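You operate a simulated robot arm through the tools that you are given. There is no shell and no other tool. Be economical: measure what you need, move in short steps, check, and stop when the job is done.

The job below is to be done with a simulated robot arm. You get a single attempt, and the scene is never put back.

TASK
Put the red small bottle from the overhaul bench top on the yellow mat and the grey small bottle on top of the tin there. Set down upright: small bottle.

It is judged by the outcome, as a careful person would: the job done as asked, and still so three seconds after it is handed in. It fails if anything else is knocked over, pushed out of place, dropped, spilled or broken.

THE ROBOT
A 6-joint arm with a two-finger parallel gripper on a trunk, on a base that drives. Base frame: it is fixed to the floor where the robot stands at the start and does not move with it; the origin is under the middle of the robot, x ahead of it, y to its left, z up. Units: m, degrees, N and s.
With the tool pointing down near the work surface it reaches from about 0.48 to 0.88 m from the robot's upright axis, wherever it stands. Its first joint turns from -115.0 to 115.0 degrees. Places, roughly: yellow mat [-1.1, 2.7, 1.2]. Payload 4.2 kg.
The TCP is the grasp point between the finger pads, 0.023 m short of the fingertips. In the tool frame z runs along the fingers and y along their closing line. Largest opening 0.094 m; finger width 0.038, thickness 0.01; the body of the gripper, 0.054 by 0.096 m, starts 0.039 m behind the TCP.
Orientation is told as [roll, pitch, yaw] about the base's x, y, z axes, in that order, counted from this pose: with the fingers straight down and closing along the base's y, the tool's x points along the base's -x, its y along +y and its z along -z.

THE INTERFACE
- The arm moves only by the tool servo_tool. Its argument "moves" is one flat list of numbers, 7 for each row, row after row: the finger opening in m, from 0 to 0.094, then the shift along the tool's x, y, z in m, then the turn, a rotation vector about the tool's x, y, z in degrees. In form: [jaw, tx, ty, tz, ax, ay, az, jaw, tx, ty, tz, ax, ay, az, ...]. A call has 1 to 12 rows; each row shifts and turns the commanded pose from where the row before left it, along the tool's axes as they then stand. Each row takes 0.2 s and may step no farther than 0.05 m and 8.6 degrees from the row before; otherwise, or with a gripper value out of range, the whole call is refused. Where a pose cannot be reached the arm comes as near as it can. A force on the tool above 40 N (or 10 N above the force at the start of the call, whichever is more), or a blocked arm, ends the call early, and 0.2 s more pass. The fingers move at their own pace (about 0.108 m/s each) and stop on an object; they squeeze with about 40 N. The grip force told is the motor's: it shows also when the fingers shut on nothing. Time passes only in rows, and 0.2 s behind the last, so rows that do not move let the fingers close. The reply holds the time, the measured pose of the TCP, the force on the tool along the base axes, the opening and the grip force, in the units named above and with some noise, with the torque about the TCP (base axes, N m) and any sound that the robot's microphone picked up.
- Cameras (640 x 400 px; columns grow to the right, rows downward): "scene" is now at [0.2389, 0.1792, 1.3431]; the picture's right is [-0.16, -0.99, -0.00], its down [-0.55, 0.09, -0.83] and it looks along [0.82, -0.14, -0.56] (base axes); focal length 247 px, centre (320, 200). "wrist" rides on the gripper at [0.086, 0.016, -0.074] in the tool frame; the picture's right is [-0.18, 0.98, 0.00], its down [-0.58, -0.11, -0.81] and it looks along [-0.79, -0.15, 0.59] (tool axes); focal length 243 px, centre (320, 200). There is no depth. A picture from a camera that has moved, and an enlarged one, comes with that camera's place and axes in the base frame and with its lens.
- capture(camera): a new picture of that camera. The clock stands still meanwhile.
- move_column(by): slides the trunk up (or, below 0, down) by that many m; the arm and the scene camera ride with it, the base frame stays. It gives what a move gives, with no picture.
- roll_base(legs): drives the robot by 1 to 6 legs, each [ahead, turn to the left] in m and degrees, along the robot's own axes; the way and the turn of a leg run together, so that a leg with both is an arc; at most 1.5 m and 180 degrees a leg. The arm and the cameras ride along, it lands a little off, and it stops where it bumps. It gives what a move gives.
- head_to(pan, tilt): turns the head with the scene camera to pan (to the left, within 80 degrees either way) and tilt (down, from -29 to 69), counted from straight ahead of the robot. It gives what a move gives.
- zoom(camera, box): a new picture of the part [left, top, right, bottom] of that camera's present view, enlarged. The clock stands still meanwhile.
- finish_job(): hands the job in; it is judged then, once.

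Go step by step. Nothing tells you exact positions but the pictures and the camera data: compare them with the known pose of the tool, close in by small moves and look again before you grip or let go. The budget is 120 turns and 90 pictures, counting those below and the enlarged ones. Unless the task says otherwise, let go and move clear before handing in, and close with one line.

The tools are called as a command line: name --argument value ..., lists and objects as JSON in quotes. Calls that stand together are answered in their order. servo_tool: Moves the arm, as the interface text tells. Its arguments: {"type":"object","properties":{"moves":{"type":"array","items":{"type":"number"}}},"required":["moves"]} The other tools are called the same way: move_column (by) slides the trunk up or down; roll_base (legs) drives the base; head_to (pan, tilt) turns the head that bears the scene camera; capture (camera) takes a picture; zoom (camera, box) takes an enlarged picture of a part of a camera's view; finish_job () hands the job in.

At the start:

```text
t: 0.0
ee_pos: [0.5893, -0.1272, 1.2139]
orientation: [-0.1, 0.0, 0.1]
force: [0.1, -0.4, -0.8]
torque: [0.0, -0.03, 0.0]
finger_gap: 0.0939
gripper_force: 0.1
trunk travel left (down, up): [-0.7, 0.29]
robot x, y, heading: [0.002, -0.0006, 0.2]
head pan, tilt: [-9.4, 34.0]
```

scene: 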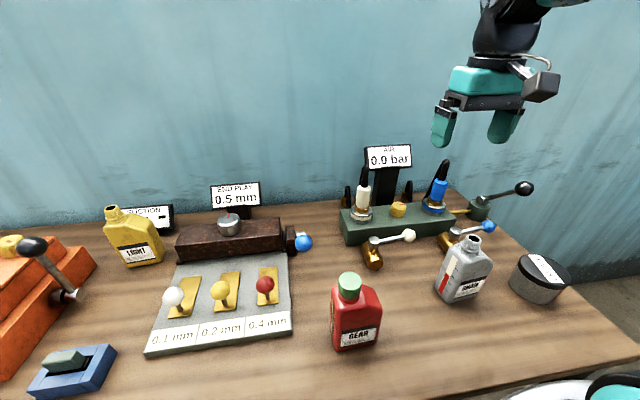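
wrist: 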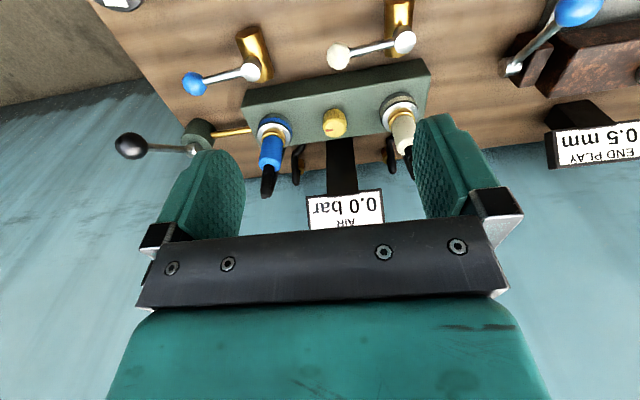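

I see the red GEAR bottle near (0.49, 0.06) and the grey DRAIN bottle near (0.53, -0.19), with a dark tin to its right. The mat is behind me to the left, so I'll look that way first, then take a closer look at the bottles.

zoom --camera "scene" --box '[300, 200, 620, 400]'

head_to --pan 80 --tilt 10

capture --camera "scene"

```text
2.00 times, centred on (460, 300) of scene
camera zoom: at [0.2389, 0.1792, 1.3431], right [-0.16, -0.99, 0.0], down [-0.55, 0.09, -0.83], along [0.82, -0.14, -0.56], focal length 494 px, centre (40, 0)
```

zoom: 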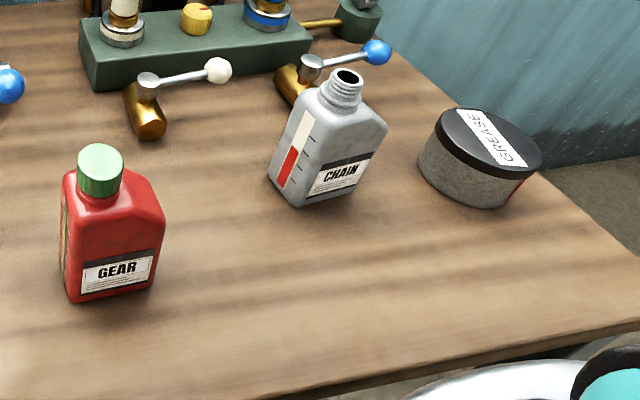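

```text
t: 1.6
ee_pos: [0.5903, -0.1274, 1.2139]
orientation: [-0.1, 0.0, 0.0]
force: [-0.6, 1.1, -0.2]
torque: [0.0, 0.01, -0.01]
finger_gap: 0.0941
gripper_force: 0.0
trunk travel left (down, up): [-0.7, 0.29]
robot x, y, heading: [0.0, 0.0039, -0.0]
head pan, tilt: [80.0, 10.0]
```

```text
86 pictures are left
camera scene: at [0.1677, 0.2853, 1.3816], right [0.98, -0.17, 0.0], down [-0.03, -0.17, -0.98], along [0.17, 0.97, -0.17], focal length 247 px, centre (320, 200)
```

scene: 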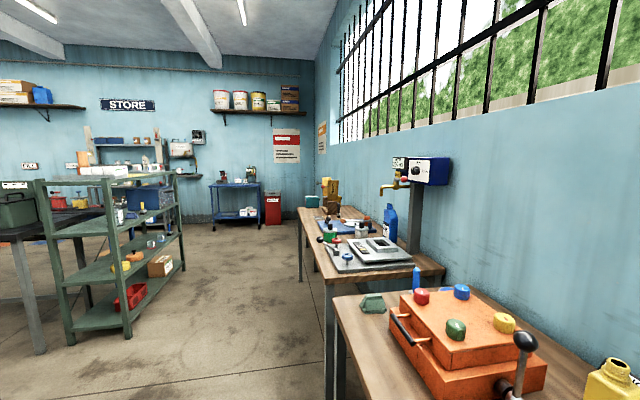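

The green rack on the left matches the mat's stated place, with its top shelf at about z = 1.2. I'll enlarge that part.

zoom --camera "scene" --box '[20, 120, 220, 245]'

```text
3.20 times, centred on (120, 182) of scene
camera zoom: at [0.1677, 0.2853, 1.3816], right [0.98, -0.17, 0.0], down [-0.03, -0.17, -0.98], along [0.17, 0.97, -0.17], focal length 790 px, centre (960, 256)
```

zoom: 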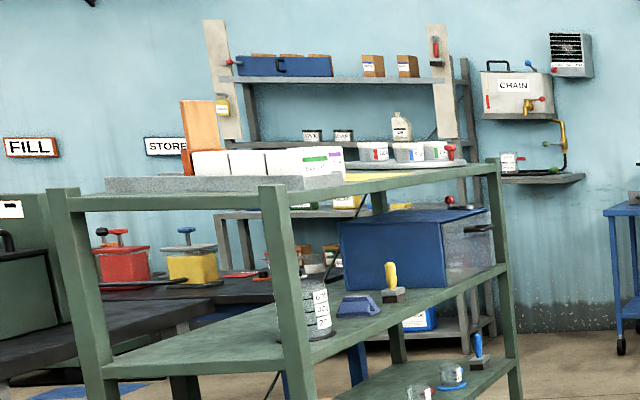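

The mat is on the rack's top shelf, and I'll study it once I'm nearer. First I'll back off a little for reach and look at the bottles closely.

roll_base --legs '[[-0.1, 0]]'

head_to --pan -15 --tilt 42

zoom --camera "scene" --box '[240, 130, 560, 330]'

```text
t: 2.8
ee_pos: [0.4883, -0.1278, 1.2133]
orientation: [0.0, 0.0, 0.0]
force: [-0.3, 0.1, -0.7]
torque: [-0.01, -0.01, 0.02]
finger_gap: 0.0939
gripper_force: 0.0
trunk travel left (down, up): [-0.7, 0.29]
robot x, y, heading: [-0.102, 0.0003, 0.1]
head pan, tilt: [80.0, 10.0]
```

```text
t: 4.5
ee_pos: [0.4887, -0.1272, 1.2133]
orientation: [0.1, 0.1, -0.1]
force: [-0.6, 1.0, -0.7]
torque: [-0.01, -0.01, 0.04]
finger_gap: 0.0941
gripper_force: 0.1
trunk travel left (down, up): [-0.7, 0.29]
robot x, y, heading: [-0.0987, -0.0002, -0.1]
head pan, tilt: [-15.0, 42.0]
```

```text
2.00 times, centred on (400, 230) of scene
camera zoom: at [0.1312, 0.1722, 1.331], right [-0.26, -0.97, 0.0], down [-0.65, 0.17, -0.74], along [0.72, -0.19, -0.67], focal length 494 px, centre (160, 140)
```

zoom: 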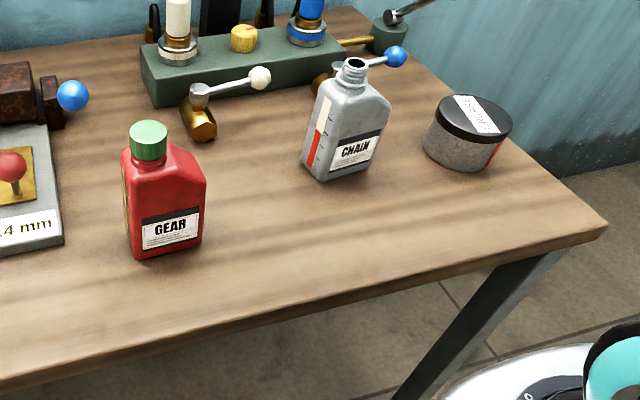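

The red bottle stands with its front face near x = 0.458, y from 0.034 to 0.112, and its cap top at about z = 1.02. I'll turn the gripper 90° so it closes along x, and look from the side.

servo_tool --moves '[0.094, 0, 0.04, 0, 0, 0, -8.2, 0.094, 0, 0.04, 0, 0, 0, -8.2, 0.094, 0, 0.04, 0, 0, 0, -8.2, 0.094, 0, 0, 0, 0, 0, -8.2, 0.094, 0, 0, 0, 0, 0, -8.2, 0.094, 0, 0, 0, 0, 0, -8.2, 0.094, 0, 0, 0, 0, 0, -8.2, 0.094, 0, 0, 0, 0, 0, -8.2, 0.094, 0, 0, 0, 0, 0, -8.2, 0.094, 0, 0, 0, 0, 0, -8.2, 0.094, 0, 0, 0, 0, 0, -8]'

capture --camera "wrist"

```text
t: 6.9
ee_pos: [0.4719, -0.0084, 1.2143]
orientation: [0.0, 0.0, 90.2]
force: [0.5, -0.8, -0.9]
torque: [-0.02, 0.04, 0.0]
finger_gap: 0.0938
gripper_force: 0.0
trunk travel left (down, up): [-0.7, 0.29]
robot x, y, heading: [-0.1007, -0.0014, -0.0]
head pan, tilt: [-15.0, 42.0]
```

```text
83 pictures are left
camera wrist: at [0.4554, -0.0954, 1.2876], right [-0.98, 0.18, 0.0], down [0.11, 0.58, 0.81], along [0.15, 0.79, -0.59], focal length 243 px, centre (320, 200)
```

wrist: 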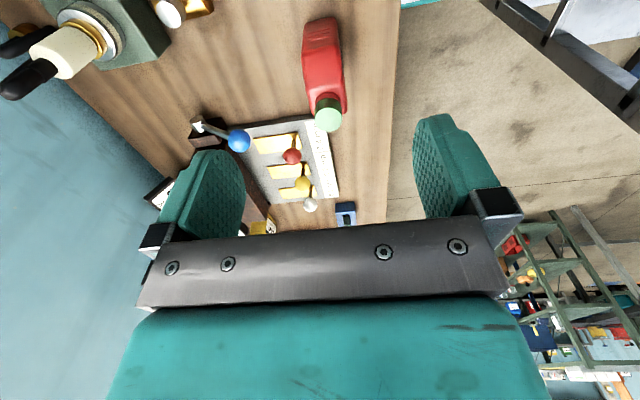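

The wrist view shows the bottle end-on. I'll enlarge it to measure its depth and height.

zoom --camera "wrist" --box '[240, 0, 400, 140]'

```text
2.86 times, centred on (320, 70) of wrist
camera zoom: at [0.4554, -0.0954, 1.2876], right [-0.98, 0.18, 0.0], down [0.11, 0.58, 0.81], along [0.15, 0.79, -0.59], focal length 693 px, centre (320, 571)
```

zoom: 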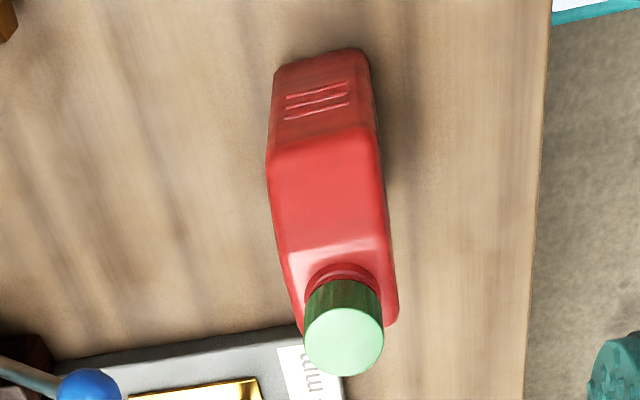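

The bottle's depth spans x 0.457 to 0.505 and its cap top is at about (0.481, 0.095, 1.017). I'll move above it and part-way down, then check.

servo_tool --moves '[0.094, -0.0467, -0.0045, 0, 0, 0, 0, 0.094, -0.0467, -0.0045, 0, 0, 0, 0, 0.094, 0, 0, 0.04, 0, 0, 0, 0.094, 0, 0, 0.04, 0, 0, 0, 0.094, 0, 0, 0.04, 0, 0, 0, 0.094, 0, 0, 0.02, 0, 0, 0, 0.094, 0, 0, 0.01, 0, 0, 0]'

capture --camera "wrist"

capture --camera "scene"

```text
t: 8.5
ee_pos: [0.4809, 0.0846, 1.0635]
orientation: [0.0, 0.0, 90.0]
force: [-0.7, 0.0, -0.9]
torque: [0.03, -0.01, -0.03]
finger_gap: 0.0941
gripper_force: 0.1
trunk travel left (down, up): [-0.7, 0.29]
robot x, y, heading: [-0.1037, -0.0006, 0.0]
head pan, tilt: [-15.0, 42.0]
```

```text
81 pictures are left
camera wrist: at [0.4652, -0.0013, 1.1377], right [-0.98, 0.18, 0.0], down [0.11, 0.58, 0.81], along [0.15, 0.79, -0.59], focal length 243 px, centre (320, 200)
```

wrist: 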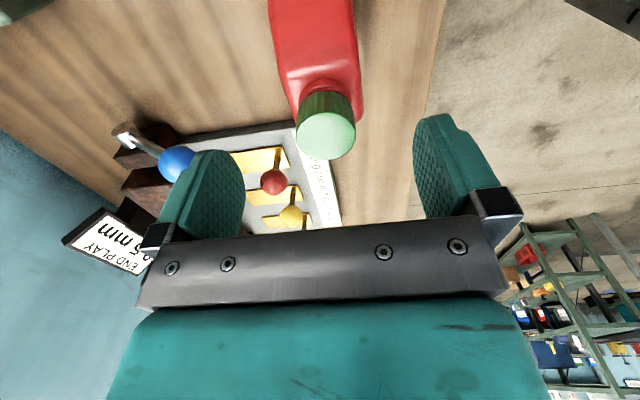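

```text
80 pictures are left
camera scene: at [0.1311, 0.1722, 1.331], right [-0.26, -0.97, 0.0], down [-0.65, 0.17, -0.74], along [0.72, -0.19, -0.67], focal length 247 px, centre (320, 200)
```

scene: 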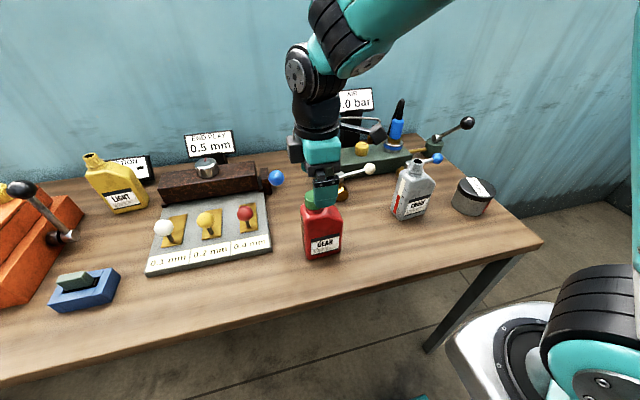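

The gripper is centred on the bottle. I'll lower to z of about 0.987 and close.

servo_tool --moves '[0.094, 0, 0, 0.03, 0, 0, 0, 0.094, 0, 0, 0.03, 0, 0, 0, 0.094, 0, 0, 0.0165, 0, 0, 0, 0.07, 0, 0, 0, 0, 0, 0, 0.056, 0, 0, 0, 0, 0, 0, 0.04, 0, 0, 0, 0, 0, 0, 0.03, 0, 0, 0, 0, 0, 0, 0.03, 0, 0, 0, 0, 0, 0]'

capture --camera "wrist"

```text
t: 10.3
ee_pos: [0.4813, 0.0849, 0.986]
orientation: [-0.1, 0.0, 90.1]
force: [-1.1, -0.1, 0.4]
torque: [0.04, 0.22, -0.08]
finger_gap: 0.0517
gripper_force: 39.9
trunk travel left (down, up): [-0.7, 0.29]
robot x, y, heading: [-0.1017, -0.0027, 0.1]
head pan, tilt: [-15.0, 42.0]
```

```text
79 pictures are left
camera wrist: at [0.4648, -0.0014, 1.0608], right [-0.98, 0.18, 0.0], down [0.11, 0.58, 0.81], along [0.15, 0.79, -0.59], focal length 243 px, centre (320, 200)
```

wrist: 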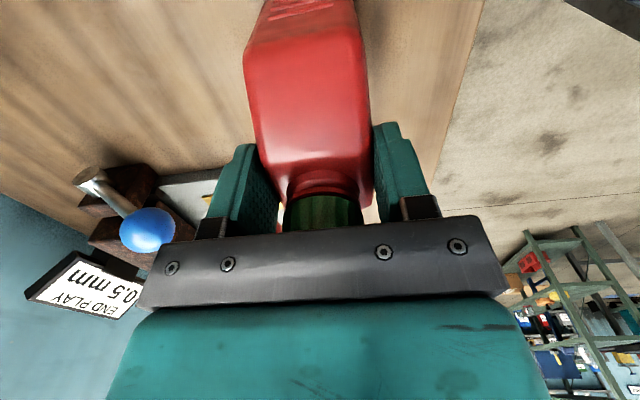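

I have a firm grip on the body at 0.052 m, with the TCP 0.136 m above the bottle's base. Next I lift it.

servo_tool --moves '[0.03, 0, 0, -0.015, 0, 0, 0, 0.03, 0, 0, -0.03, 0, 0, 0, 0.03, 0, 0, -0.04, 0, 0, 0, 0.03, 0, 0, -0.04, 0, 0, 0, 0.03, 0, 0, -0.04, 0, 0, 0, 0.03, 0, 0, -0.04, 0, 0, 0]'

capture --camera "scene"

```text
t: 11.7
ee_pos: [0.4816, 0.083, 1.1919]
orientation: [-0.1, 0.1, 90.0]
force: [-0.2, 0.5, -5.8]
torque: [0.01, 0.0, -0.01]
finger_gap: 0.0518
gripper_force: 40.0
trunk travel left (down, up): [-0.7, 0.29]
robot x, y, heading: [-0.1037, 0.0008, -0.3]
head pan, tilt: [-15.0, 42.0]
```

```text
78 pictures are left
camera scene: at [0.1317, 0.1723, 1.3308], right [-0.26, -0.97, 0.0], down [-0.65, 0.17, -0.74], along [0.72, -0.19, -0.67], focal length 247 px, centre (320, 200)
```

scene: 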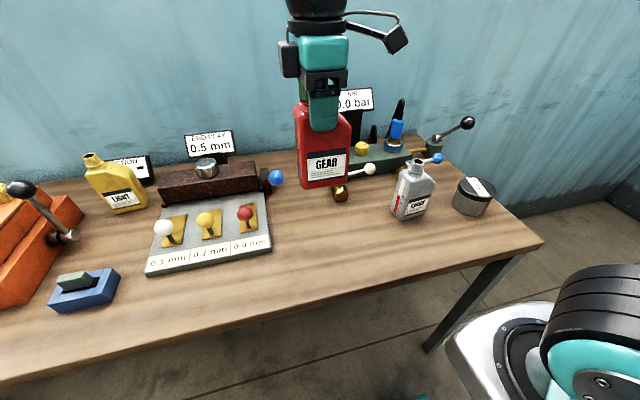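

The red bottle is held clear. I'll raise the trunk and look toward the rack from the higher viewpoint.

move_column --by 0.28

head_to --pan 80 --tilt 15

capture --camera "scene"

zoom --camera "scene" --box '[0, 120, 240, 270]'

```text
t: 14.5
ee_pos: [0.4811, 0.0847, 1.4714]
orientation: [0.1, 0.0, 90.0]
force: [0.0, 0.3, -4.6]
torque: [0.03, -0.02, 0.01]
finger_gap: 0.0519
gripper_force: 39.3
trunk travel left (down, up): [-0.98, 0.01]
robot x, y, heading: [-0.1026, 0.0027, 0.0]
head pan, tilt: [-15.0, 42.0]
```

```text
t: 16.2
ee_pos: [0.4814, 0.0839, 1.4714]
orientation: [-0.1, 0.0, 90.0]
force: [0.0, -0.1, -4.7]
torque: [0.03, 0.04, -0.01]
finger_gap: 0.0516
gripper_force: 39.5
trunk travel left (down, up): [-0.98, 0.01]
robot x, y, heading: [-0.098, -0.0003, -0.2]
head pan, tilt: [80.0, 15.0]
```

```text
77 pictures are left
camera scene: at [0.0669, 0.2858, 1.6534], right [0.98, -0.17, 0.0], down [-0.05, -0.26, -0.97], along [0.17, 0.95, -0.26], focal length 247 px, centre (320, 200)
```

scene: 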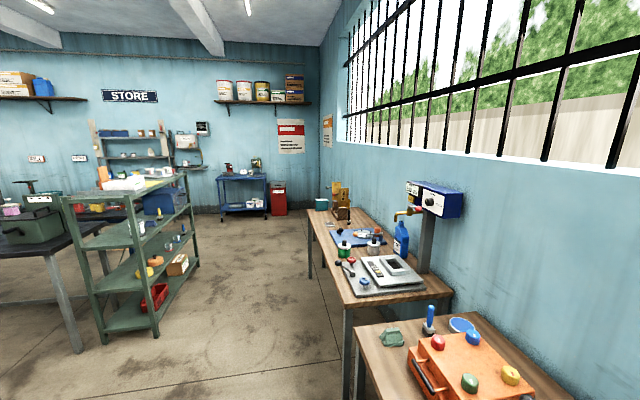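

```text
2.67 times, centred on (120, 195) of scene
camera zoom: at [0.0669, 0.2858, 1.6534], right [0.98, -0.17, 0.0], down [-0.05, -0.26, -0.97], along [0.17, 0.95, -0.26], focal length 658 px, centre (853, 213)
```

zoom: 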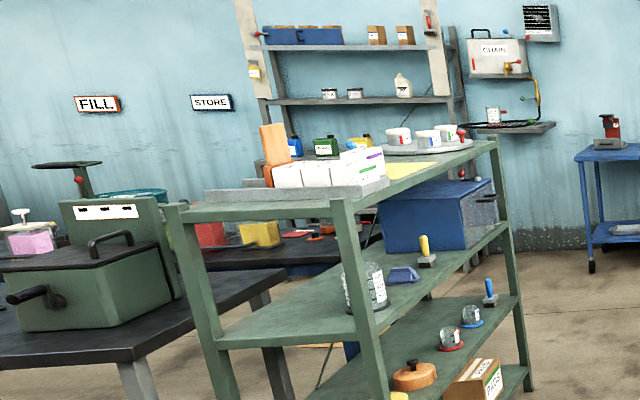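

The rack spans about x -1.4 to -0.95, y 2.25 to 3.2, with the yellow mat on its top between some boxes and a grey tray. I'll turn left and drive up the aisle partway, carrying the bottle high, then look again.

roll_base --legs '[[0, 96], [1.4, 0]]'

head_to --pan 30 --tilt 20

capture --camera "scene"

```text
t: 27.3
ee_pos: [-0.3978, 1.9602, 1.4717]
orientation: [0.0, 0.0, -173.7]
force: [0.2, -0.8, -5.5]
torque: [-0.01, 0.04, -0.01]
finger_gap: 0.0518
gripper_force: 39.5
trunk travel left (down, up): [-0.98, 0.01]
robot x, y, heading: [-0.2528, 1.3913, 96.3]
head pan, tilt: [80.0, 15.0]
```

```text
t: 28.4
ee_pos: [-0.3981, 1.9611, 1.472]
orientation: [0.1, 0.0, -173.6]
force: [-0.2, -0.3, -4.6]
torque: [0.0, 0.0, -0.03]
finger_gap: 0.0518
gripper_force: 39.8
trunk travel left (down, up): [-0.98, 0.01]
robot x, y, heading: [-0.2471, 1.3864, 96.2]
head pan, tilt: [30.0, 20.0]
```

```text
75 pictures are left
camera scene: at [-0.5177, 1.5947, 1.6453], right [0.81, 0.59, 0.0], down [0.2, -0.28, -0.94], along [-0.56, 0.76, -0.34], focal length 247 px, centre (320, 200)
```

scene: 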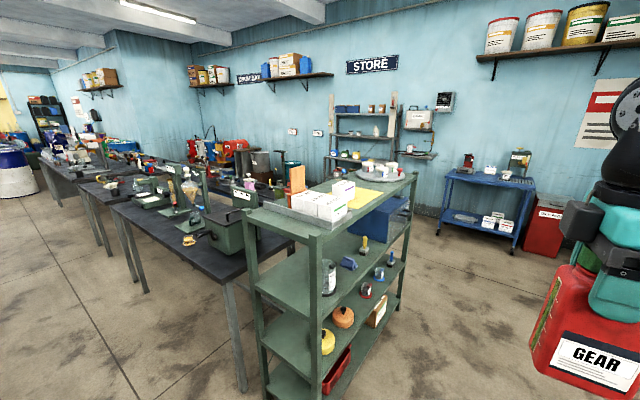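

zoom --camera "scene" --box '[230, 140, 430, 265]'

```text
3.20 times, centred on (330, 202) of scene
camera zoom: at [-0.5177, 1.5947, 1.6453], right [0.81, 0.59, 0.0], down [0.2, -0.28, -0.94], along [-0.56, 0.76, -0.34], focal length 790 px, centre (288, 192)
```

zoom: 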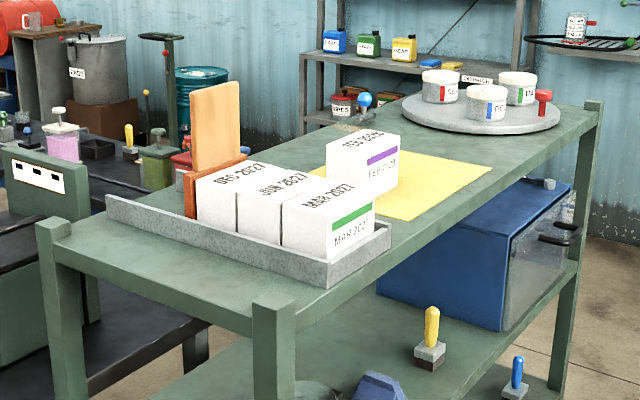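

The rack top holds a tray of white boxes, the yellow mat with a box near its edge, and a turntable of jars. There's no tin on it, so "the tin there" must be the GREASE tin back on the bench. I'll lift slightly, drive level with the mat and turn to face it.

servo_tool --moves '[0.03, 0, 0, -0.03, 0, 0, 0, 0.03, 0, 0, -0.03, 0, 0, 0]'

roll_base --legs '[[1.37, 0], [0, 84]]'

head_to --pan 0 --tilt 35

capture --camera "scene"

capture --camera "wrist"

```text
t: 29.1
ee_pos: [-0.3988, 1.961, 1.5322]
orientation: [0.0, 0.0, -173.7]
force: [-0.4, -0.1, -5.1]
torque: [0.04, 0.0, 0.01]
finger_gap: 0.0521
gripper_force: 39.8
trunk travel left (down, up): [-0.98, 0.01]
robot x, y, heading: [-0.2512, 1.3915, 96.4]
head pan, tilt: [30.0, 20.0]
```

```text
t: 39.5
ee_pos: [-0.9808, 2.6655, 1.5314]
orientation: [0.0, 0.0, -89.2]
force: [-0.3, -0.8, -6.0]
torque: [-0.03, -0.03, 0.04]
finger_gap: 0.0516
gripper_force: 39.8
trunk travel left (down, up): [-0.98, 0.01]
robot x, y, heading: [-0.3984, 2.7538, -179.3]
head pan, tilt: [30.0, 20.0]
```

```text
t: 40.5
ee_pos: [-0.9823, 2.6649, 1.5312]
orientation: [0.0, 0.0, -89.2]
force: [-0.8, 0.0, -5.9]
torque: [0.0, 0.02, -0.01]
finger_gap: 0.0519
gripper_force: 39.3
trunk travel left (down, up): [-0.98, 0.01]
robot x, y, heading: [-0.3991, 2.7571, -179.6]
head pan, tilt: [0.0, 35.0]
```

```text
73 pictures are left
camera scene: at [-0.6383, 2.5566, 1.6215], right [-0.01, 1.0, 0.0], down [0.57, 0.01, -0.82], along [-0.82, -0.01, -0.57], focal length 247 px, centre (320, 200)
```

scene: 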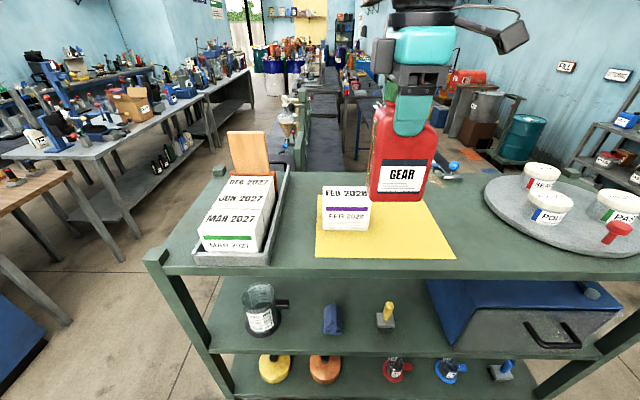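

```text
72 pictures are left
camera wrist: at [-0.9658, 2.7522, 1.6059], right [0.98, -0.17, 0.0], down [-0.1, -0.58, 0.81], along [-0.14, -0.79, -0.59], focal length 243 px, centre (320, 200)
```

wrist: 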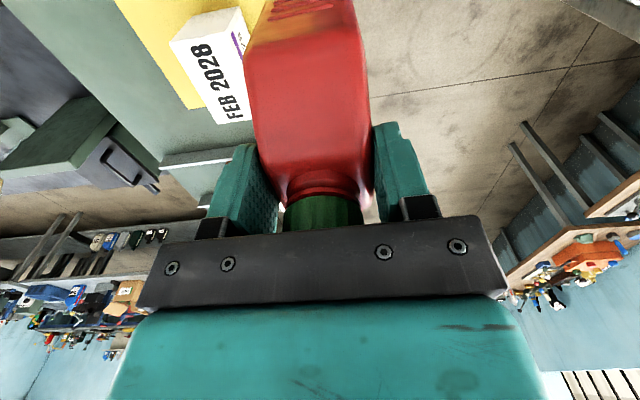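

Mat spans x -1.02 to about -1.27, y 2.54 to 2.86, with a FEB box on its left part reaching y 2.67. I'll aim for the free right half at about (-1.13, 2.775), move above it and look.

servo_tool --moves '[0.03, 0.025, -0.037, 0, 0, 0, 0, 0.03, 0.025, -0.037, 0, 0, 0, 0, 0.03, 0.025, -0.037, 0, 0, 0, 0, 0.03, 0.025, -0.037, 0, 0, 0, 0, 0.03, 0, 0, 0.04, 0, 0, 0, 0.03, 0, 0, 0.04, 0, 0, 0, 0.03, 0, 0, 0.04, 0, 0, 0]'

capture --camera "scene"

capture --camera "wrist"

```text
t: 42.1
ee_pos: [-1.1287, 2.7621, 1.4115]
orientation: [0.1, 0.0, -89.3]
force: [0.6, -0.1, -5.6]
torque: [-0.04, -0.01, 0.02]
finger_gap: 0.0518
gripper_force: 39.6
trunk travel left (down, up): [-0.98, 0.01]
robot x, y, heading: [-0.399, 2.7548, -179.5]
head pan, tilt: [0.0, 35.0]
```

```text
71 pictures are left
camera scene: at [-0.6381, 2.5567, 1.6215], right [-0.01, 1.0, 0.0], down [0.57, 0.01, -0.82], along [-0.82, -0.01, -0.57], focal length 247 px, centre (320, 200)
```

scene: 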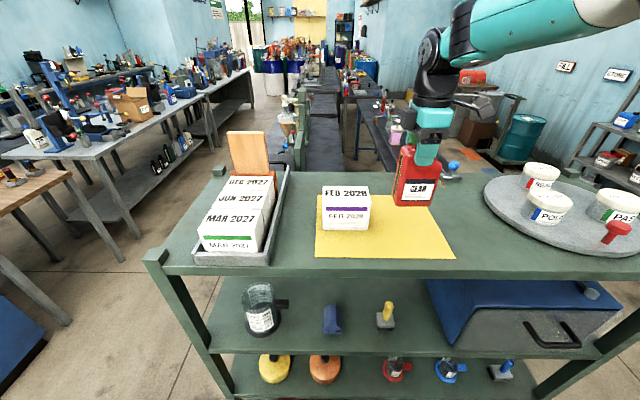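

```text
70 pictures are left
camera wrist: at [-1.1145, 2.8502, 1.4867], right [0.98, -0.17, 0.0], down [-0.1, -0.58, 0.81], along [-0.14, -0.79, -0.59], focal length 243 px, centre (320, 200)
```

wrist: 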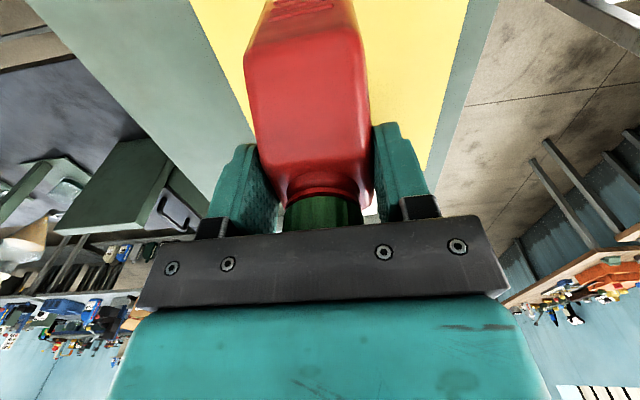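

The bottle hovers over the free part of the mat. I'll lower it to just above, then creep down and watch the force.

servo_tool --moves '[0.03, 0, 0, 0.03, 0, 0, 0, 0.03, 0, 0, 0.03, 0, 0, 0, 0.03, 0, 0, 0, 0, 0, 0]'

zoom --camera "scene" --box '[300, 130, 480, 270]'

```text
t: 42.9
ee_pos: [-1.1292, 2.763, 1.3559]
orientation: [-0.4, 0.0, -89.5]
force: [0.8, 0.9, 27.8]
torque: [0.78, -0.94, -0.06]
finger_gap: 0.0518
gripper_force: 39.8
trunk travel left (down, up): [-0.98, 0.01]
robot x, y, heading: [-0.4024, 2.7538, -179.4]
head pan, tilt: [0.0, 35.0]
```

```text
2.86 times, centred on (390, 200) of scene
camera zoom: at [-0.6367, 2.5567, 1.6223], right [-0.01, 1.0, 0.0], down [0.57, 0.01, -0.82], along [-0.82, -0.01, -0.57], focal length 705 px, centre (120, 200)
```

zoom: 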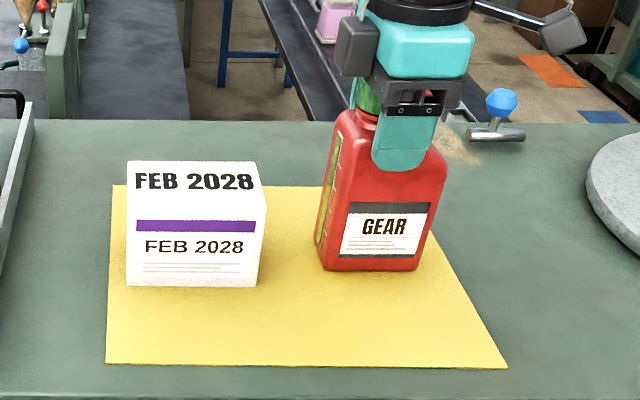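

The bottle touched down at TCP z 1.356, well inside the mat. I'll ease the load off and release slowly.

servo_tool --moves '[0.03, 0, 0, -0.004, 0, 0, 0, 0.03, 0, 0, 0, 0, 0, 0]'

```text
t: 43.5
ee_pos: [-1.1287, 2.7623, 1.3565]
orientation: [-0.1, 0.0, -89.2]
force: [-2.1, -0.9, 8.1]
torque: [-0.21, 0.64, -0.08]
finger_gap: 0.0519
gripper_force: 40.6
trunk travel left (down, up): [-0.98, 0.01]
robot x, y, heading: [-0.3967, 2.7544, -179.2]
head pan, tilt: [0.0, 35.0]
```

servo_tool --moves '[0.03, 0, 0, -0.0015, 0, 0, 0, 0.056, 0, 0, 0, 0, 0, 0, 0.065, 0, 0, 0, 0, 0, 0, 0.08, 0, 0, 0, 0, 0, 0, 0.094, 0, 0, 0, 0, 0, 0, 0.094, 0, 0, 0, 0, 0, 0]'

capture --camera "wrist"

```text
t: 44.9
ee_pos: [-1.1302, 2.7622, 1.3586]
orientation: [0.0, 0.0, -89.3]
force: [-1.0, -0.5, 0.1]
torque: [-0.04, 0.0, 0.0]
finger_gap: 0.0939
gripper_force: 0.1
trunk travel left (down, up): [-0.98, 0.01]
robot x, y, heading: [-0.4012, 2.7549, -179.7]
head pan, tilt: [0.0, 35.0]
```

```text
68 pictures are left
camera wrist: at [-1.1147, 2.8501, 1.4321], right [0.98, -0.17, 0.0], down [-0.1, -0.58, 0.81], along [-0.14, -0.79, -0.59], focal length 243 px, centre (320, 200)
```

wrist: 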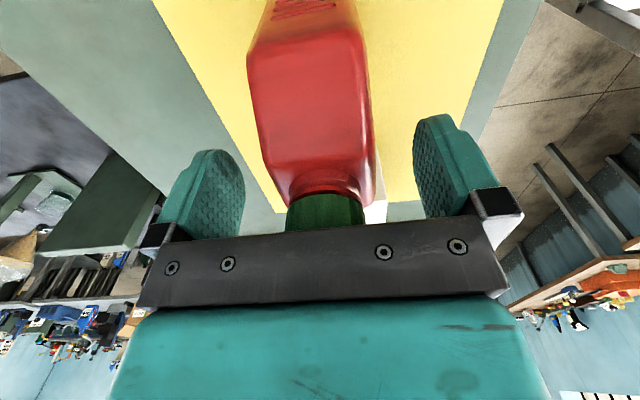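

The bottle stands free between the open fingers. I'll go straight up, pull the arm back and check.

servo_tool --moves '[0.094, 0, 0, -0.04, 0, 0, 0, 0.094, 0, 0, -0.045, 0, 0, 0, 0.094, 0, 0, -0.045, 0, 0, 0, 0.094, 0, 0, -0.03, 0, 0, 0, 0.094, -0.025, 0.037, 0, 0, 0, 0, 0.094, -0.025, 0.037, 0, 0, 0, 0, 0.094, -0.025, 0.037, 0, 0, 0, 0, 0.094, -0.025, 0.037, 0, 0, 0, 0]'

zoom --camera "scene" --box '[300, 130, 480, 270]'

```text
t: 46.7
ee_pos: [-0.98, 2.6652, 1.518]
orientation: [-0.1, 0.1, -89.3]
force: [-0.4, 0.1, 0.1]
torque: [0.0, -0.02, 0.01]
finger_gap: 0.0938
gripper_force: 0.1
trunk travel left (down, up): [-0.98, 0.01]
robot x, y, heading: [-0.3992, 2.7555, -179.5]
head pan, tilt: [0.0, 35.0]
```

```text
2.86 times, centred on (390, 200) of scene
camera zoom: at [-0.6385, 2.5568, 1.6215], right [-0.01, 1.0, 0.0], down [0.57, 0.01, -0.82], along [-0.82, -0.01, -0.57], focal length 705 px, centre (120, 200)
```

zoom: 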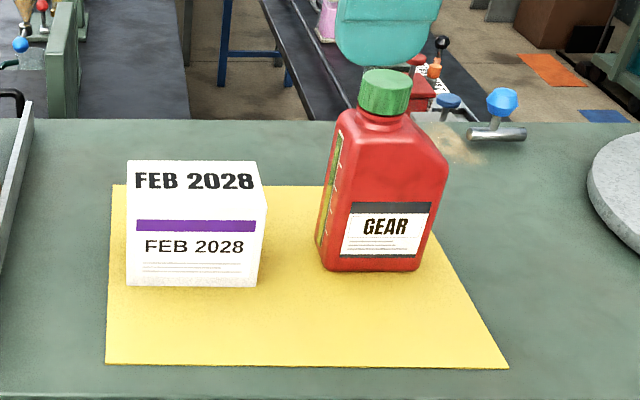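

The red bottle stands upright on the mat. I'll zoom in on the jars on the turntable to be sure none of them is the tin meant.

zoom --camera "scene" --box '[460, 140, 640, 260]'

```text
3.33 times, centred on (550, 200) of scene
camera zoom: at [-0.6385, 2.5568, 1.6215], right [-0.01, 1.0, 0.0], down [0.57, 0.01, -0.82], along [-0.82, -0.01, -0.57], focal length 823 px, centre (-447, 200)
```

zoom: 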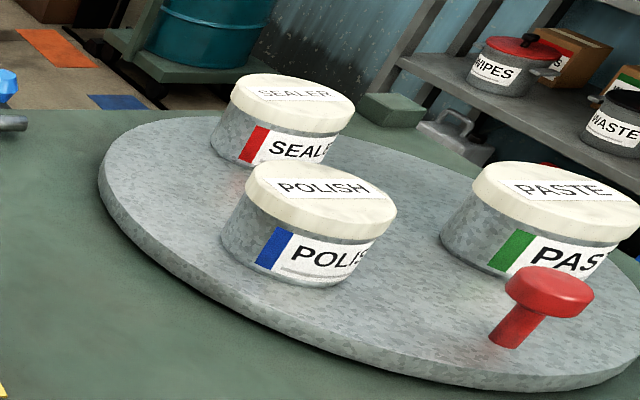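

The turntable carries three tins (SEALER, POLISH, PASTE), while the overhaul bench has exactly one, GREASE. "The tin there" therefore means the bench tin. I'll drive back the way I came.

roll_base --legs '[[0, -84.3], [-1.4, 0], [-1.37, 0], [0, -96]]'

move_column --by -0.28

head_to --pan -28 --tilt 42

capture --camera "scene"

```text
t: 67.8
ee_pos: [0.4318, 0.0657, 1.5175]
orientation: [0.1, 0.0, 88.1]
force: [0.5, 0.4, 0.3]
torque: [-0.01, -0.02, 0.03]
finger_gap: 0.0939
gripper_force: 0.0
trunk travel left (down, up): [-0.98, 0.01]
robot x, y, heading: [-0.1507, -0.0, -2.2]
head pan, tilt: [0.0, 35.0]
```

```text
t: 70.6
ee_pos: [0.4316, 0.0654, 1.2372]
orientation: [0.0, 0.1, 88.0]
force: [-0.8, 0.3, -0.2]
torque: [0.0, 0.01, 0.0]
finger_gap: 0.094
gripper_force: 0.0
trunk travel left (down, up): [-0.7, 0.29]
robot x, y, heading: [-0.1531, 0.004, -2.0]
head pan, tilt: [0.0, 35.0]
```

```text
t: 71.5
ee_pos: [0.432, 0.0655, 1.2383]
orientation: [0.0, 0.0, 88.0]
force: [-0.5, -0.4, -0.9]
torque: [0.01, 0.0, -0.02]
finger_gap: 0.0941
gripper_force: 0.1
trunk travel left (down, up): [-0.7, 0.29]
robot x, y, heading: [-0.1507, 0.0014, -2.2]
head pan, tilt: [-28.0, 42.0]
```

```text
65 pictures are left
camera scene: at [0.078, 0.1491, 1.331], right [-0.5, -0.87, 0.0], down [-0.58, 0.33, -0.74], along [0.64, -0.37, -0.67], focal length 247 px, centre (320, 200)
```

scene: 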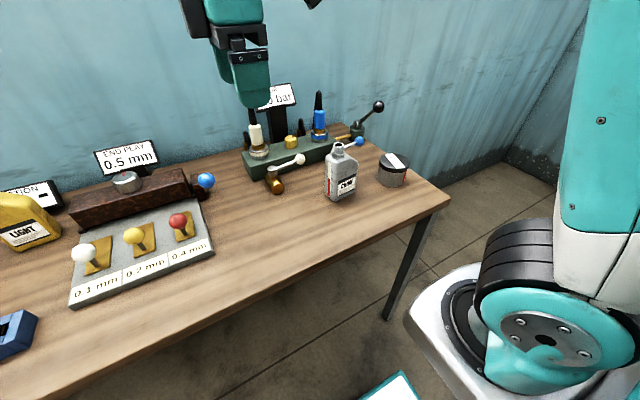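

I'm back at the bench at (-0.15, 0.00). I'll bring the gripper to the right of the grey bottle at a safe height for an end-on wrist view.

servo_tool --moves '[0.094, 0.0453, -0.0139, 0, 0, 0, 0, 0.094, 0.0453, -0.0139, 0, 0, 0, 0, 0.094, 0.0453, -0.0139, 0, 0, 0, 0, 0.094, 0.0453, -0.0139, 0, 0, 0, 0, 0.094, 0.0453, -0.0139, 0, 0, 0, 0, 0.094, 0.0453, -0.0139, 0, 0, 0, 0, 0.094, 0.0453, -0.0139, 0, 0, 0, 0, 0.094, 0.0453, -0.0139, 0, 0, 0, 0]'

capture --camera "wrist"

zoom --camera "wrist" --box '[240, 0, 400, 140]'

zoom --camera "scene" --box '[290, 100, 450, 240]'

```text
t: 73.3
ee_pos: [0.5317, -0.3021, 1.2393]
orientation: [0.0, 0.0, 88.2]
force: [-0.5, 1.0, -0.5]
torque: [-0.04, -0.03, 0.0]
finger_gap: 0.0941
gripper_force: 0.1
trunk travel left (down, up): [-0.7, 0.29]
robot x, y, heading: [-0.1529, 0.0034, -2.2]
head pan, tilt: [-28.0, 42.0]
```

```text
64 pictures are left
camera wrist: at [0.5116, -0.3871, 1.3135], right [-0.98, 0.22, 0.0], down [0.13, 0.58, 0.81], along [0.18, 0.79, -0.59], focal length 243 px, centre (320, 200)
```

wrist: 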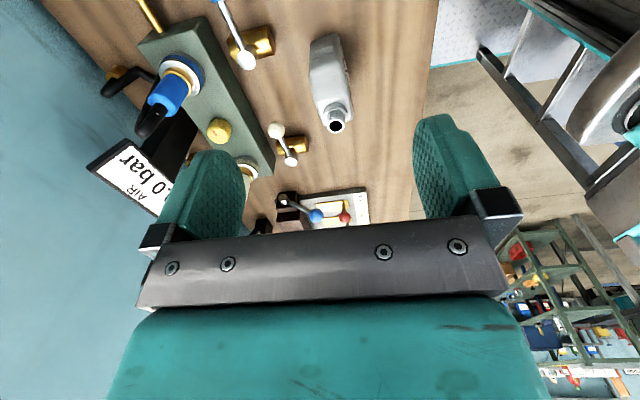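

```text
2.86 times, centred on (320, 70) of wrist
camera zoom: at [0.5116, -0.3871, 1.3135], right [-0.98, 0.22, 0.0], down [0.13, 0.58, 0.81], along [0.18, 0.79, -0.59], focal length 693 px, centre (320, 571)
```

zoom: 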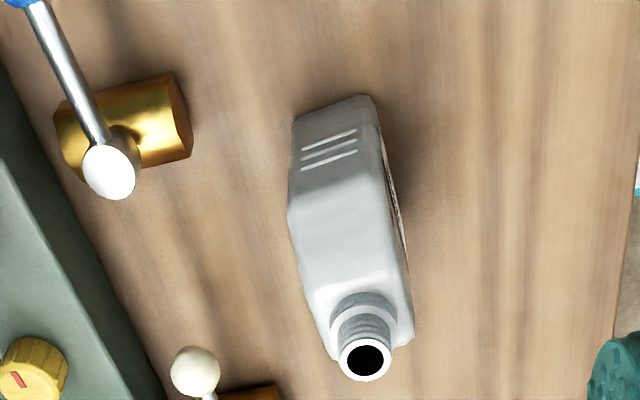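

```text
2.86 times, centred on (370, 170) of scene
camera zoom: at [0.0776, 0.1495, 1.331], right [-0.5, -0.87, 0.0], down [-0.58, 0.33, -0.74], along [0.64, -0.37, -0.67], focal length 705 px, centre (177, 286)
```

zoom: 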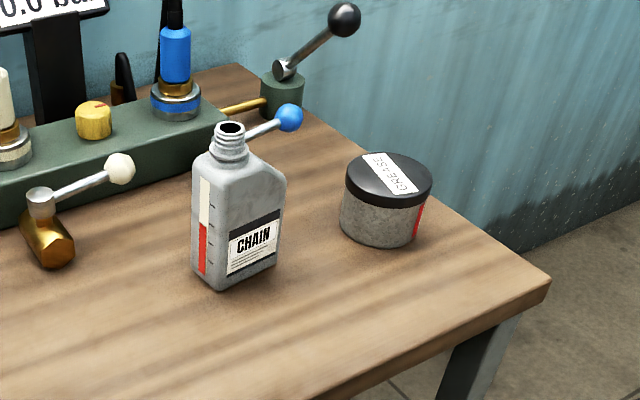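

The grey bottle is open and partly filled, so it must stay level. I put its body centre at about (0.537, -0.187), turned roughly 5°, with the neck at (0.536, -0.166, 1.02). I'll align, move over it and check.

servo_tool --moves '[0.094, 0, 0, 0, 0, 0, -5.8, 0.094, -0.0422, -0.0044, 0, 0, 0, 0, 0.094, -0.0422, -0.0044, 0, 0, 0, 0, 0.094, -0.0421, -0.0044, 0, 0, 0, 0, 0.094, 0, 0, 0.045, 0, 0, 0, 0.094, 0, 0, 0.045, 0, 0, 0, 0.094, 0, 0, 0.045, 0, 0, 0, 0.094, 0, 0, 0.035, 0, 0, 0]'

capture --camera "wrist"

capture --camera "scene"

```text
t: 75.1
ee_pos: [0.5364, -0.1734, 1.069]
orientation: [0.0, -0.1, 93.8]
force: [0.2, 0.2, 0.6]
torque: [0.0, -0.01, 0.02]
finger_gap: 0.0939
gripper_force: 0.0
trunk travel left (down, up): [-0.7, 0.29]
robot x, y, heading: [-0.1519, 0.0027, -2.0]
head pan, tilt: [-28.0, 42.0]
```

```text
61 pictures are left
camera wrist: at [0.5249, -0.2608, 1.1428], right [-0.99, 0.12, 0.0], down [0.07, 0.59, 0.81], along [0.1, 0.8, -0.59], focal length 243 px, centre (320, 200)
```

wrist: 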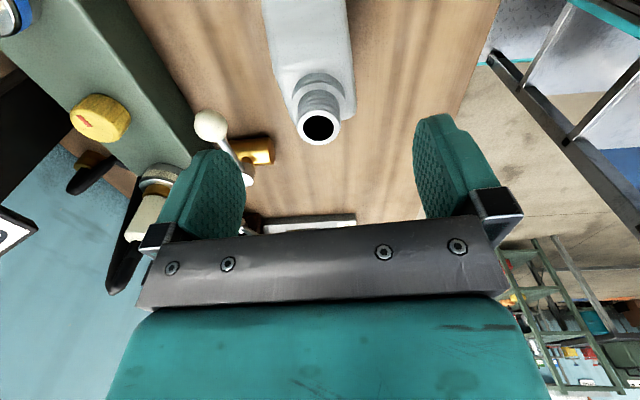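

```text
60 pictures are left
camera scene: at [0.0776, 0.1491, 1.3311], right [-0.5, -0.87, 0.0], down [-0.58, 0.33, -0.74], along [0.64, -0.37, -0.67], focal length 247 px, centre (320, 200)
```

scene: 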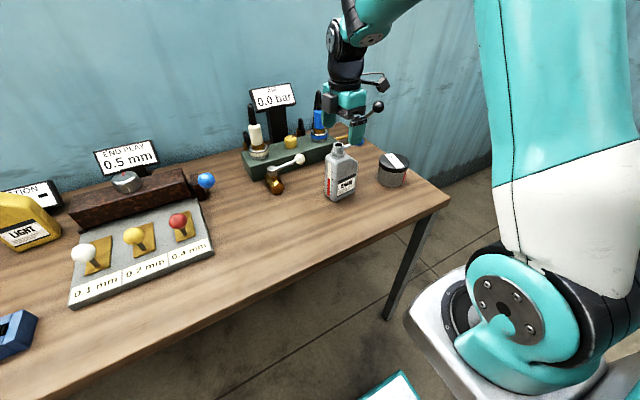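

The neck is centred between the fingers, just as the red cap was, and the lever knobs are clear. I'll go down to z 0.990 and close gently.

servo_tool --moves '[0.094, 0, 0, 0.03, 0, 0, 0, 0.094, 0, 0, 0.03, 0, 0, 0, 0.094, 0, 0, 0.019, 0, 0, 0, 0.07, 0, 0, 0, 0, 0, 0, 0.06, 0, 0, 0, 0, 0, 0, 0.054, 0, 0, 0, 0, 0, 0, 0.05, 0, 0, 0, 0, 0, 0, 0.04, 0, 0, 0, 0, 0, 0, 0.03, 0, 0, 0, 0, 0, 0, 0.03, 0, 0, 0, 0, 0, 0]'

capture --camera "wrist"

zoom --camera "scene" --box '[290, 100, 450, 240]'

```text
t: 77.3
ee_pos: [0.5366, -0.1737, 0.9891]
orientation: [0.0, 0.0, 93.8]
force: [0.8, 0.0, -0.6]
torque: [-0.12, -0.06, 0.04]
finger_gap: 0.0519
gripper_force: 39.9
trunk travel left (down, up): [-0.7, 0.29]
robot x, y, heading: [-0.1555, -0.0009, -1.9]
head pan, tilt: [-28.0, 42.0]
```

```text
59 pictures are left
camera wrist: at [0.5251, -0.2606, 1.0634], right [-0.99, 0.12, 0.0], down [0.07, 0.59, 0.81], along [0.09, 0.8, -0.59], focal length 243 px, centre (320, 200)
```

wrist: 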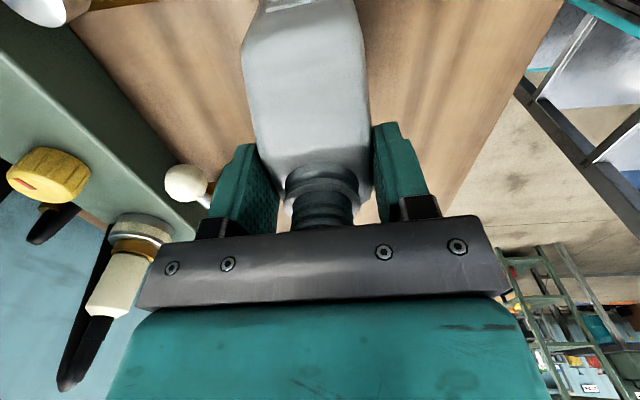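

```text
2.86 times, centred on (370, 170) of scene
camera zoom: at [0.0781, 0.149, 1.331], right [-0.5, -0.87, 0.0], down [-0.58, 0.33, -0.74], along [0.64, -0.37, -0.67], focal length 705 px, centre (177, 286)
```

zoom: 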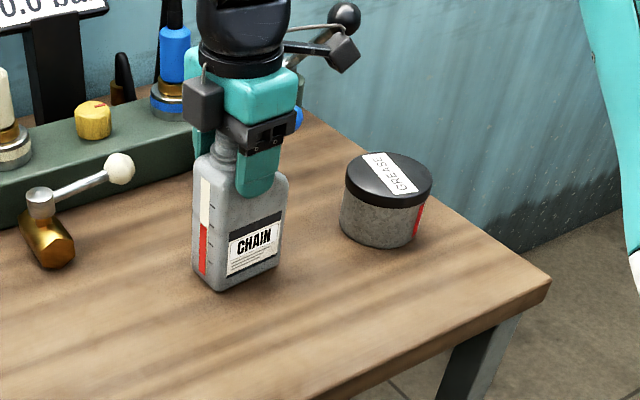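

Gripped at 0.052 m. From three views I triangulate the GREASE tin's centre at about (0.519, -0.369) with its lid top near z 0.911. I'll lift gently straight up.

servo_tool --moves '[0.03, 0, 0, -0.004, 0, 0, 0, 0.03, 0, 0, -0.01, 0, 0, 0, 0.03, 0, 0, -0.018, 0, 0, 0, 0.03, 0, 0, -0.022, 0, 0, 0, 0.03, 0, 0, -0.022, 0, 0, 0, 0.03, 0, 0, -0.022, 0, 0, 0, 0.03, 0, 0, -0.02, 0, 0, 0, 0.03, 0, 0, -0.012, 0, 0, 0, 0.03, 0, 0, -0.005, 0, 0, 0]'

servo_tool --moves '[0.03, 0.006, 0.001, 0, 0, 0, 0, 0.03, 0.012, 0.002, 0, 0, 0, 0, 0.03, 0.018, 0.003, 0, 0, 0, 0, 0.03, 0.02, 0.0034, 0, 0, 0, 0, 0.03, 0.02, 0.0034, 0, 0, 0, 0, 0.03, 0.02, 0.0034, 0, 0, 0, 0, 0.03, 0.02, 0.0034, 0, 0, 0, 0, 0.03, 0.02, 0.0034, 0, 0, 0, 0, 0.03, 0.018, 0.003, 0, 0, 0, 0, 0.03, 0.014, 0.0024, 0, 0, 0, 0, 0.03, 0.009, 0.0015, 0, 0, 0, 0, 0.03, 0.0034, 0.0007, 0, 0, 0, 0]'

zoom --camera "scene" --box '[290, 100, 450, 240]'

capture --camera "wrist"

```text
t: 79.3
ee_pos: [0.5361, -0.1727, 1.1244]
orientation: [0.0, 0.1, 93.9]
force: [0.3, -0.3, -3.8]
torque: [0.04, 0.01, -0.03]
finger_gap: 0.0518
gripper_force: 39.7
trunk travel left (down, up): [-0.7, 0.29]
robot x, y, heading: [-0.153, 0.0043, -1.9]
head pan, tilt: [-28.0, 42.0]
```

```text
t: 81.9
ee_pos: [0.5169, -0.3555, 1.1246]
orientation: [0.1, 0.1, 93.8]
force: [-0.5, -0.3, -4.1]
torque: [0.0, 0.01, 0.03]
finger_gap: 0.0516
gripper_force: 39.6
trunk travel left (down, up): [-0.7, 0.29]
robot x, y, heading: [-0.1518, 0.0063, -1.9]
head pan, tilt: [-28.0, 42.0]
```

```text
2.86 times, centred on (370, 170) of scene
camera zoom: at [0.0781, 0.149, 1.331], right [-0.5, -0.87, 0.0], down [-0.58, 0.33, -0.74], along [0.64, -0.37, -0.67], focal length 705 px, centre (177, 286)
```

zoom: 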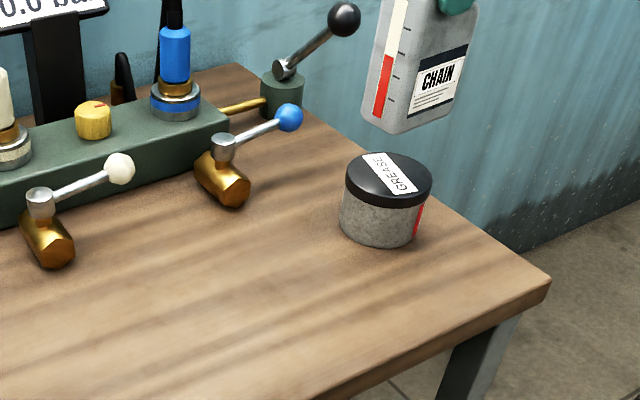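

```text
56 pictures are left
camera wrist: at [0.5064, -0.4428, 1.1986], right [-0.99, 0.12, 0.0], down [0.07, 0.59, 0.81], along [0.09, 0.8, -0.59], focal length 243 px, centre (320, 200)
```

wrist: 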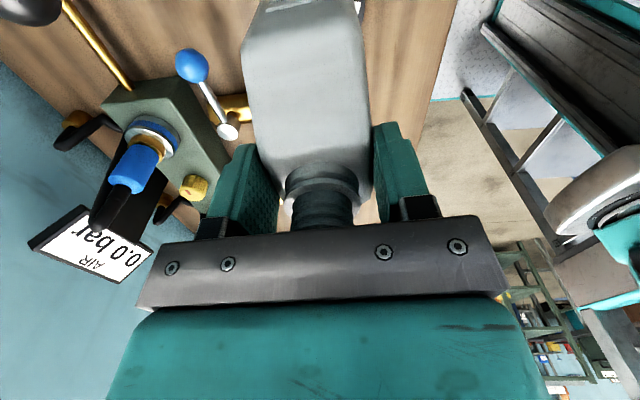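

The bottle is above the tin. I'll lower it until its base is about 2 cm above the lid and compare from the scene camera.

servo_tool --moves '[0.03, 0, 0, 0.006, 0, 0, 0, 0.03, 0, 0, 0.012, 0, 0, 0, 0.03, 0, 0, 0.015, 0, 0, 0, 0.03, 0, 0, 0.012, 0, 0, 0, 0.03, 0, 0, 0.006, 0, 0, 0]'

zoom --camera "scene" --box '[320, 90, 480, 230]'

head_to --pan -60 --tilt 42

capture --camera "scene"

```text
t: 83.1
ee_pos: [0.5174, -0.356, 1.0727]
orientation: [0.0, 0.0, 93.8]
force: [-0.6, -1.0, -3.4]
torque: [0.03, 0.0, -0.01]
finger_gap: 0.0518
gripper_force: 40.3
trunk travel left (down, up): [-0.7, 0.29]
robot x, y, heading: [-0.1535, 0.0024, -2.0]
head pan, tilt: [-28.0, 42.0]
```

```text
2.86 times, centred on (400, 160) of scene
camera zoom: at [0.078, 0.149, 1.331], right [-0.5, -0.87, 0.0], down [-0.58, 0.33, -0.74], along [0.64, -0.37, -0.67], focal length 705 px, centre (91, 314)
```

zoom: 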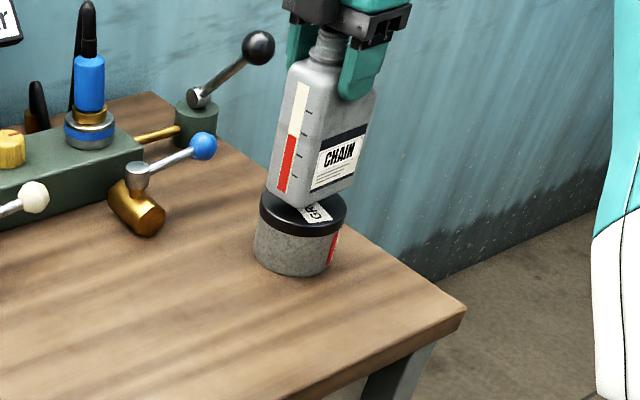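

```text
t: 84.1
ee_pos: [0.5161, -0.3548, 1.0731]
orientation: [0.0, -0.1, 93.7]
force: [0.7, 0.0, -2.9]
torque: [0.0, 0.02, 0.0]
finger_gap: 0.0521
gripper_force: 39.8
trunk travel left (down, up): [-0.7, 0.29]
robot x, y, heading: [-0.1509, 0.0051, -2.3]
head pan, tilt: [-60.0, 42.0]
```

```text
54 pictures are left
camera scene: at [0.045, 0.1169, 1.331], right [-0.88, -0.47, 0.0], down [-0.32, 0.59, -0.74], along [0.35, -0.66, -0.67], focal length 247 px, centre (320, 200)
```

scene: 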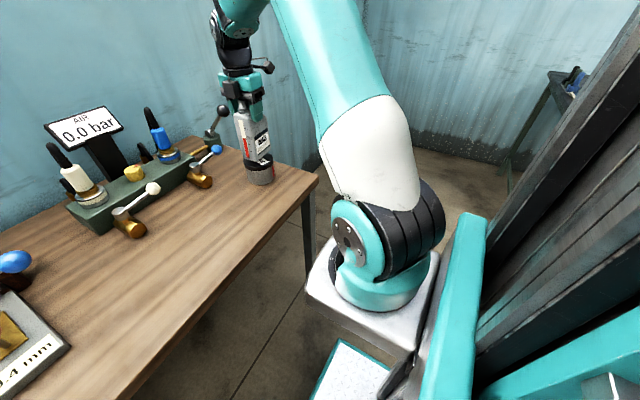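

The bottle base projects to within about 3 mm of the lid's centre. I'll nudge it 3 mm and lower toward contact.

servo_tool --moves '[0.03, -0.003, 0, 0.004, 0, 0, 0, 0.03, 0, 0, 0.006, 0, 0, 0, 0.03, 0, 0, 0.005, 0, 0, 0, 0.03, 0, 0, 0.003, 0, 0, 0, 0.03, 0, 0, 0, 0, 0, 0]'

zoom --camera "scene" --box '[200, 70, 320, 200]'

```text
t: 85.3
ee_pos: [0.5174, -0.3517, 1.0594]
orientation: [-0.4, 0.3, 93.8]
force: [1.7, 2.9, 34.7]
torque: [0.76, 0.44, -0.04]
finger_gap: 0.0519
gripper_force: 40.5
trunk travel left (down, up): [-0.7, 0.29]
robot x, y, heading: [-0.1528, 0.0036, -1.8]
head pan, tilt: [-60.0, 42.0]
```

```text
3.08 times, centred on (260, 135) of scene
camera zoom: at [0.0437, 0.1178, 1.3316], right [-0.88, -0.47, 0.0], down [-0.31, 0.59, -0.74], along [0.35, -0.66, -0.67], focal length 760 px, centre (505, 400)
```

zoom: 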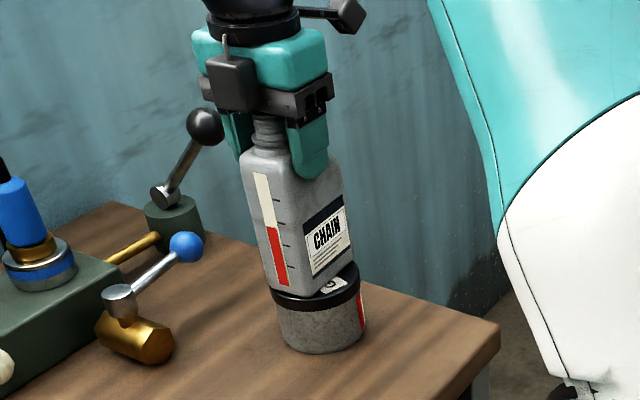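

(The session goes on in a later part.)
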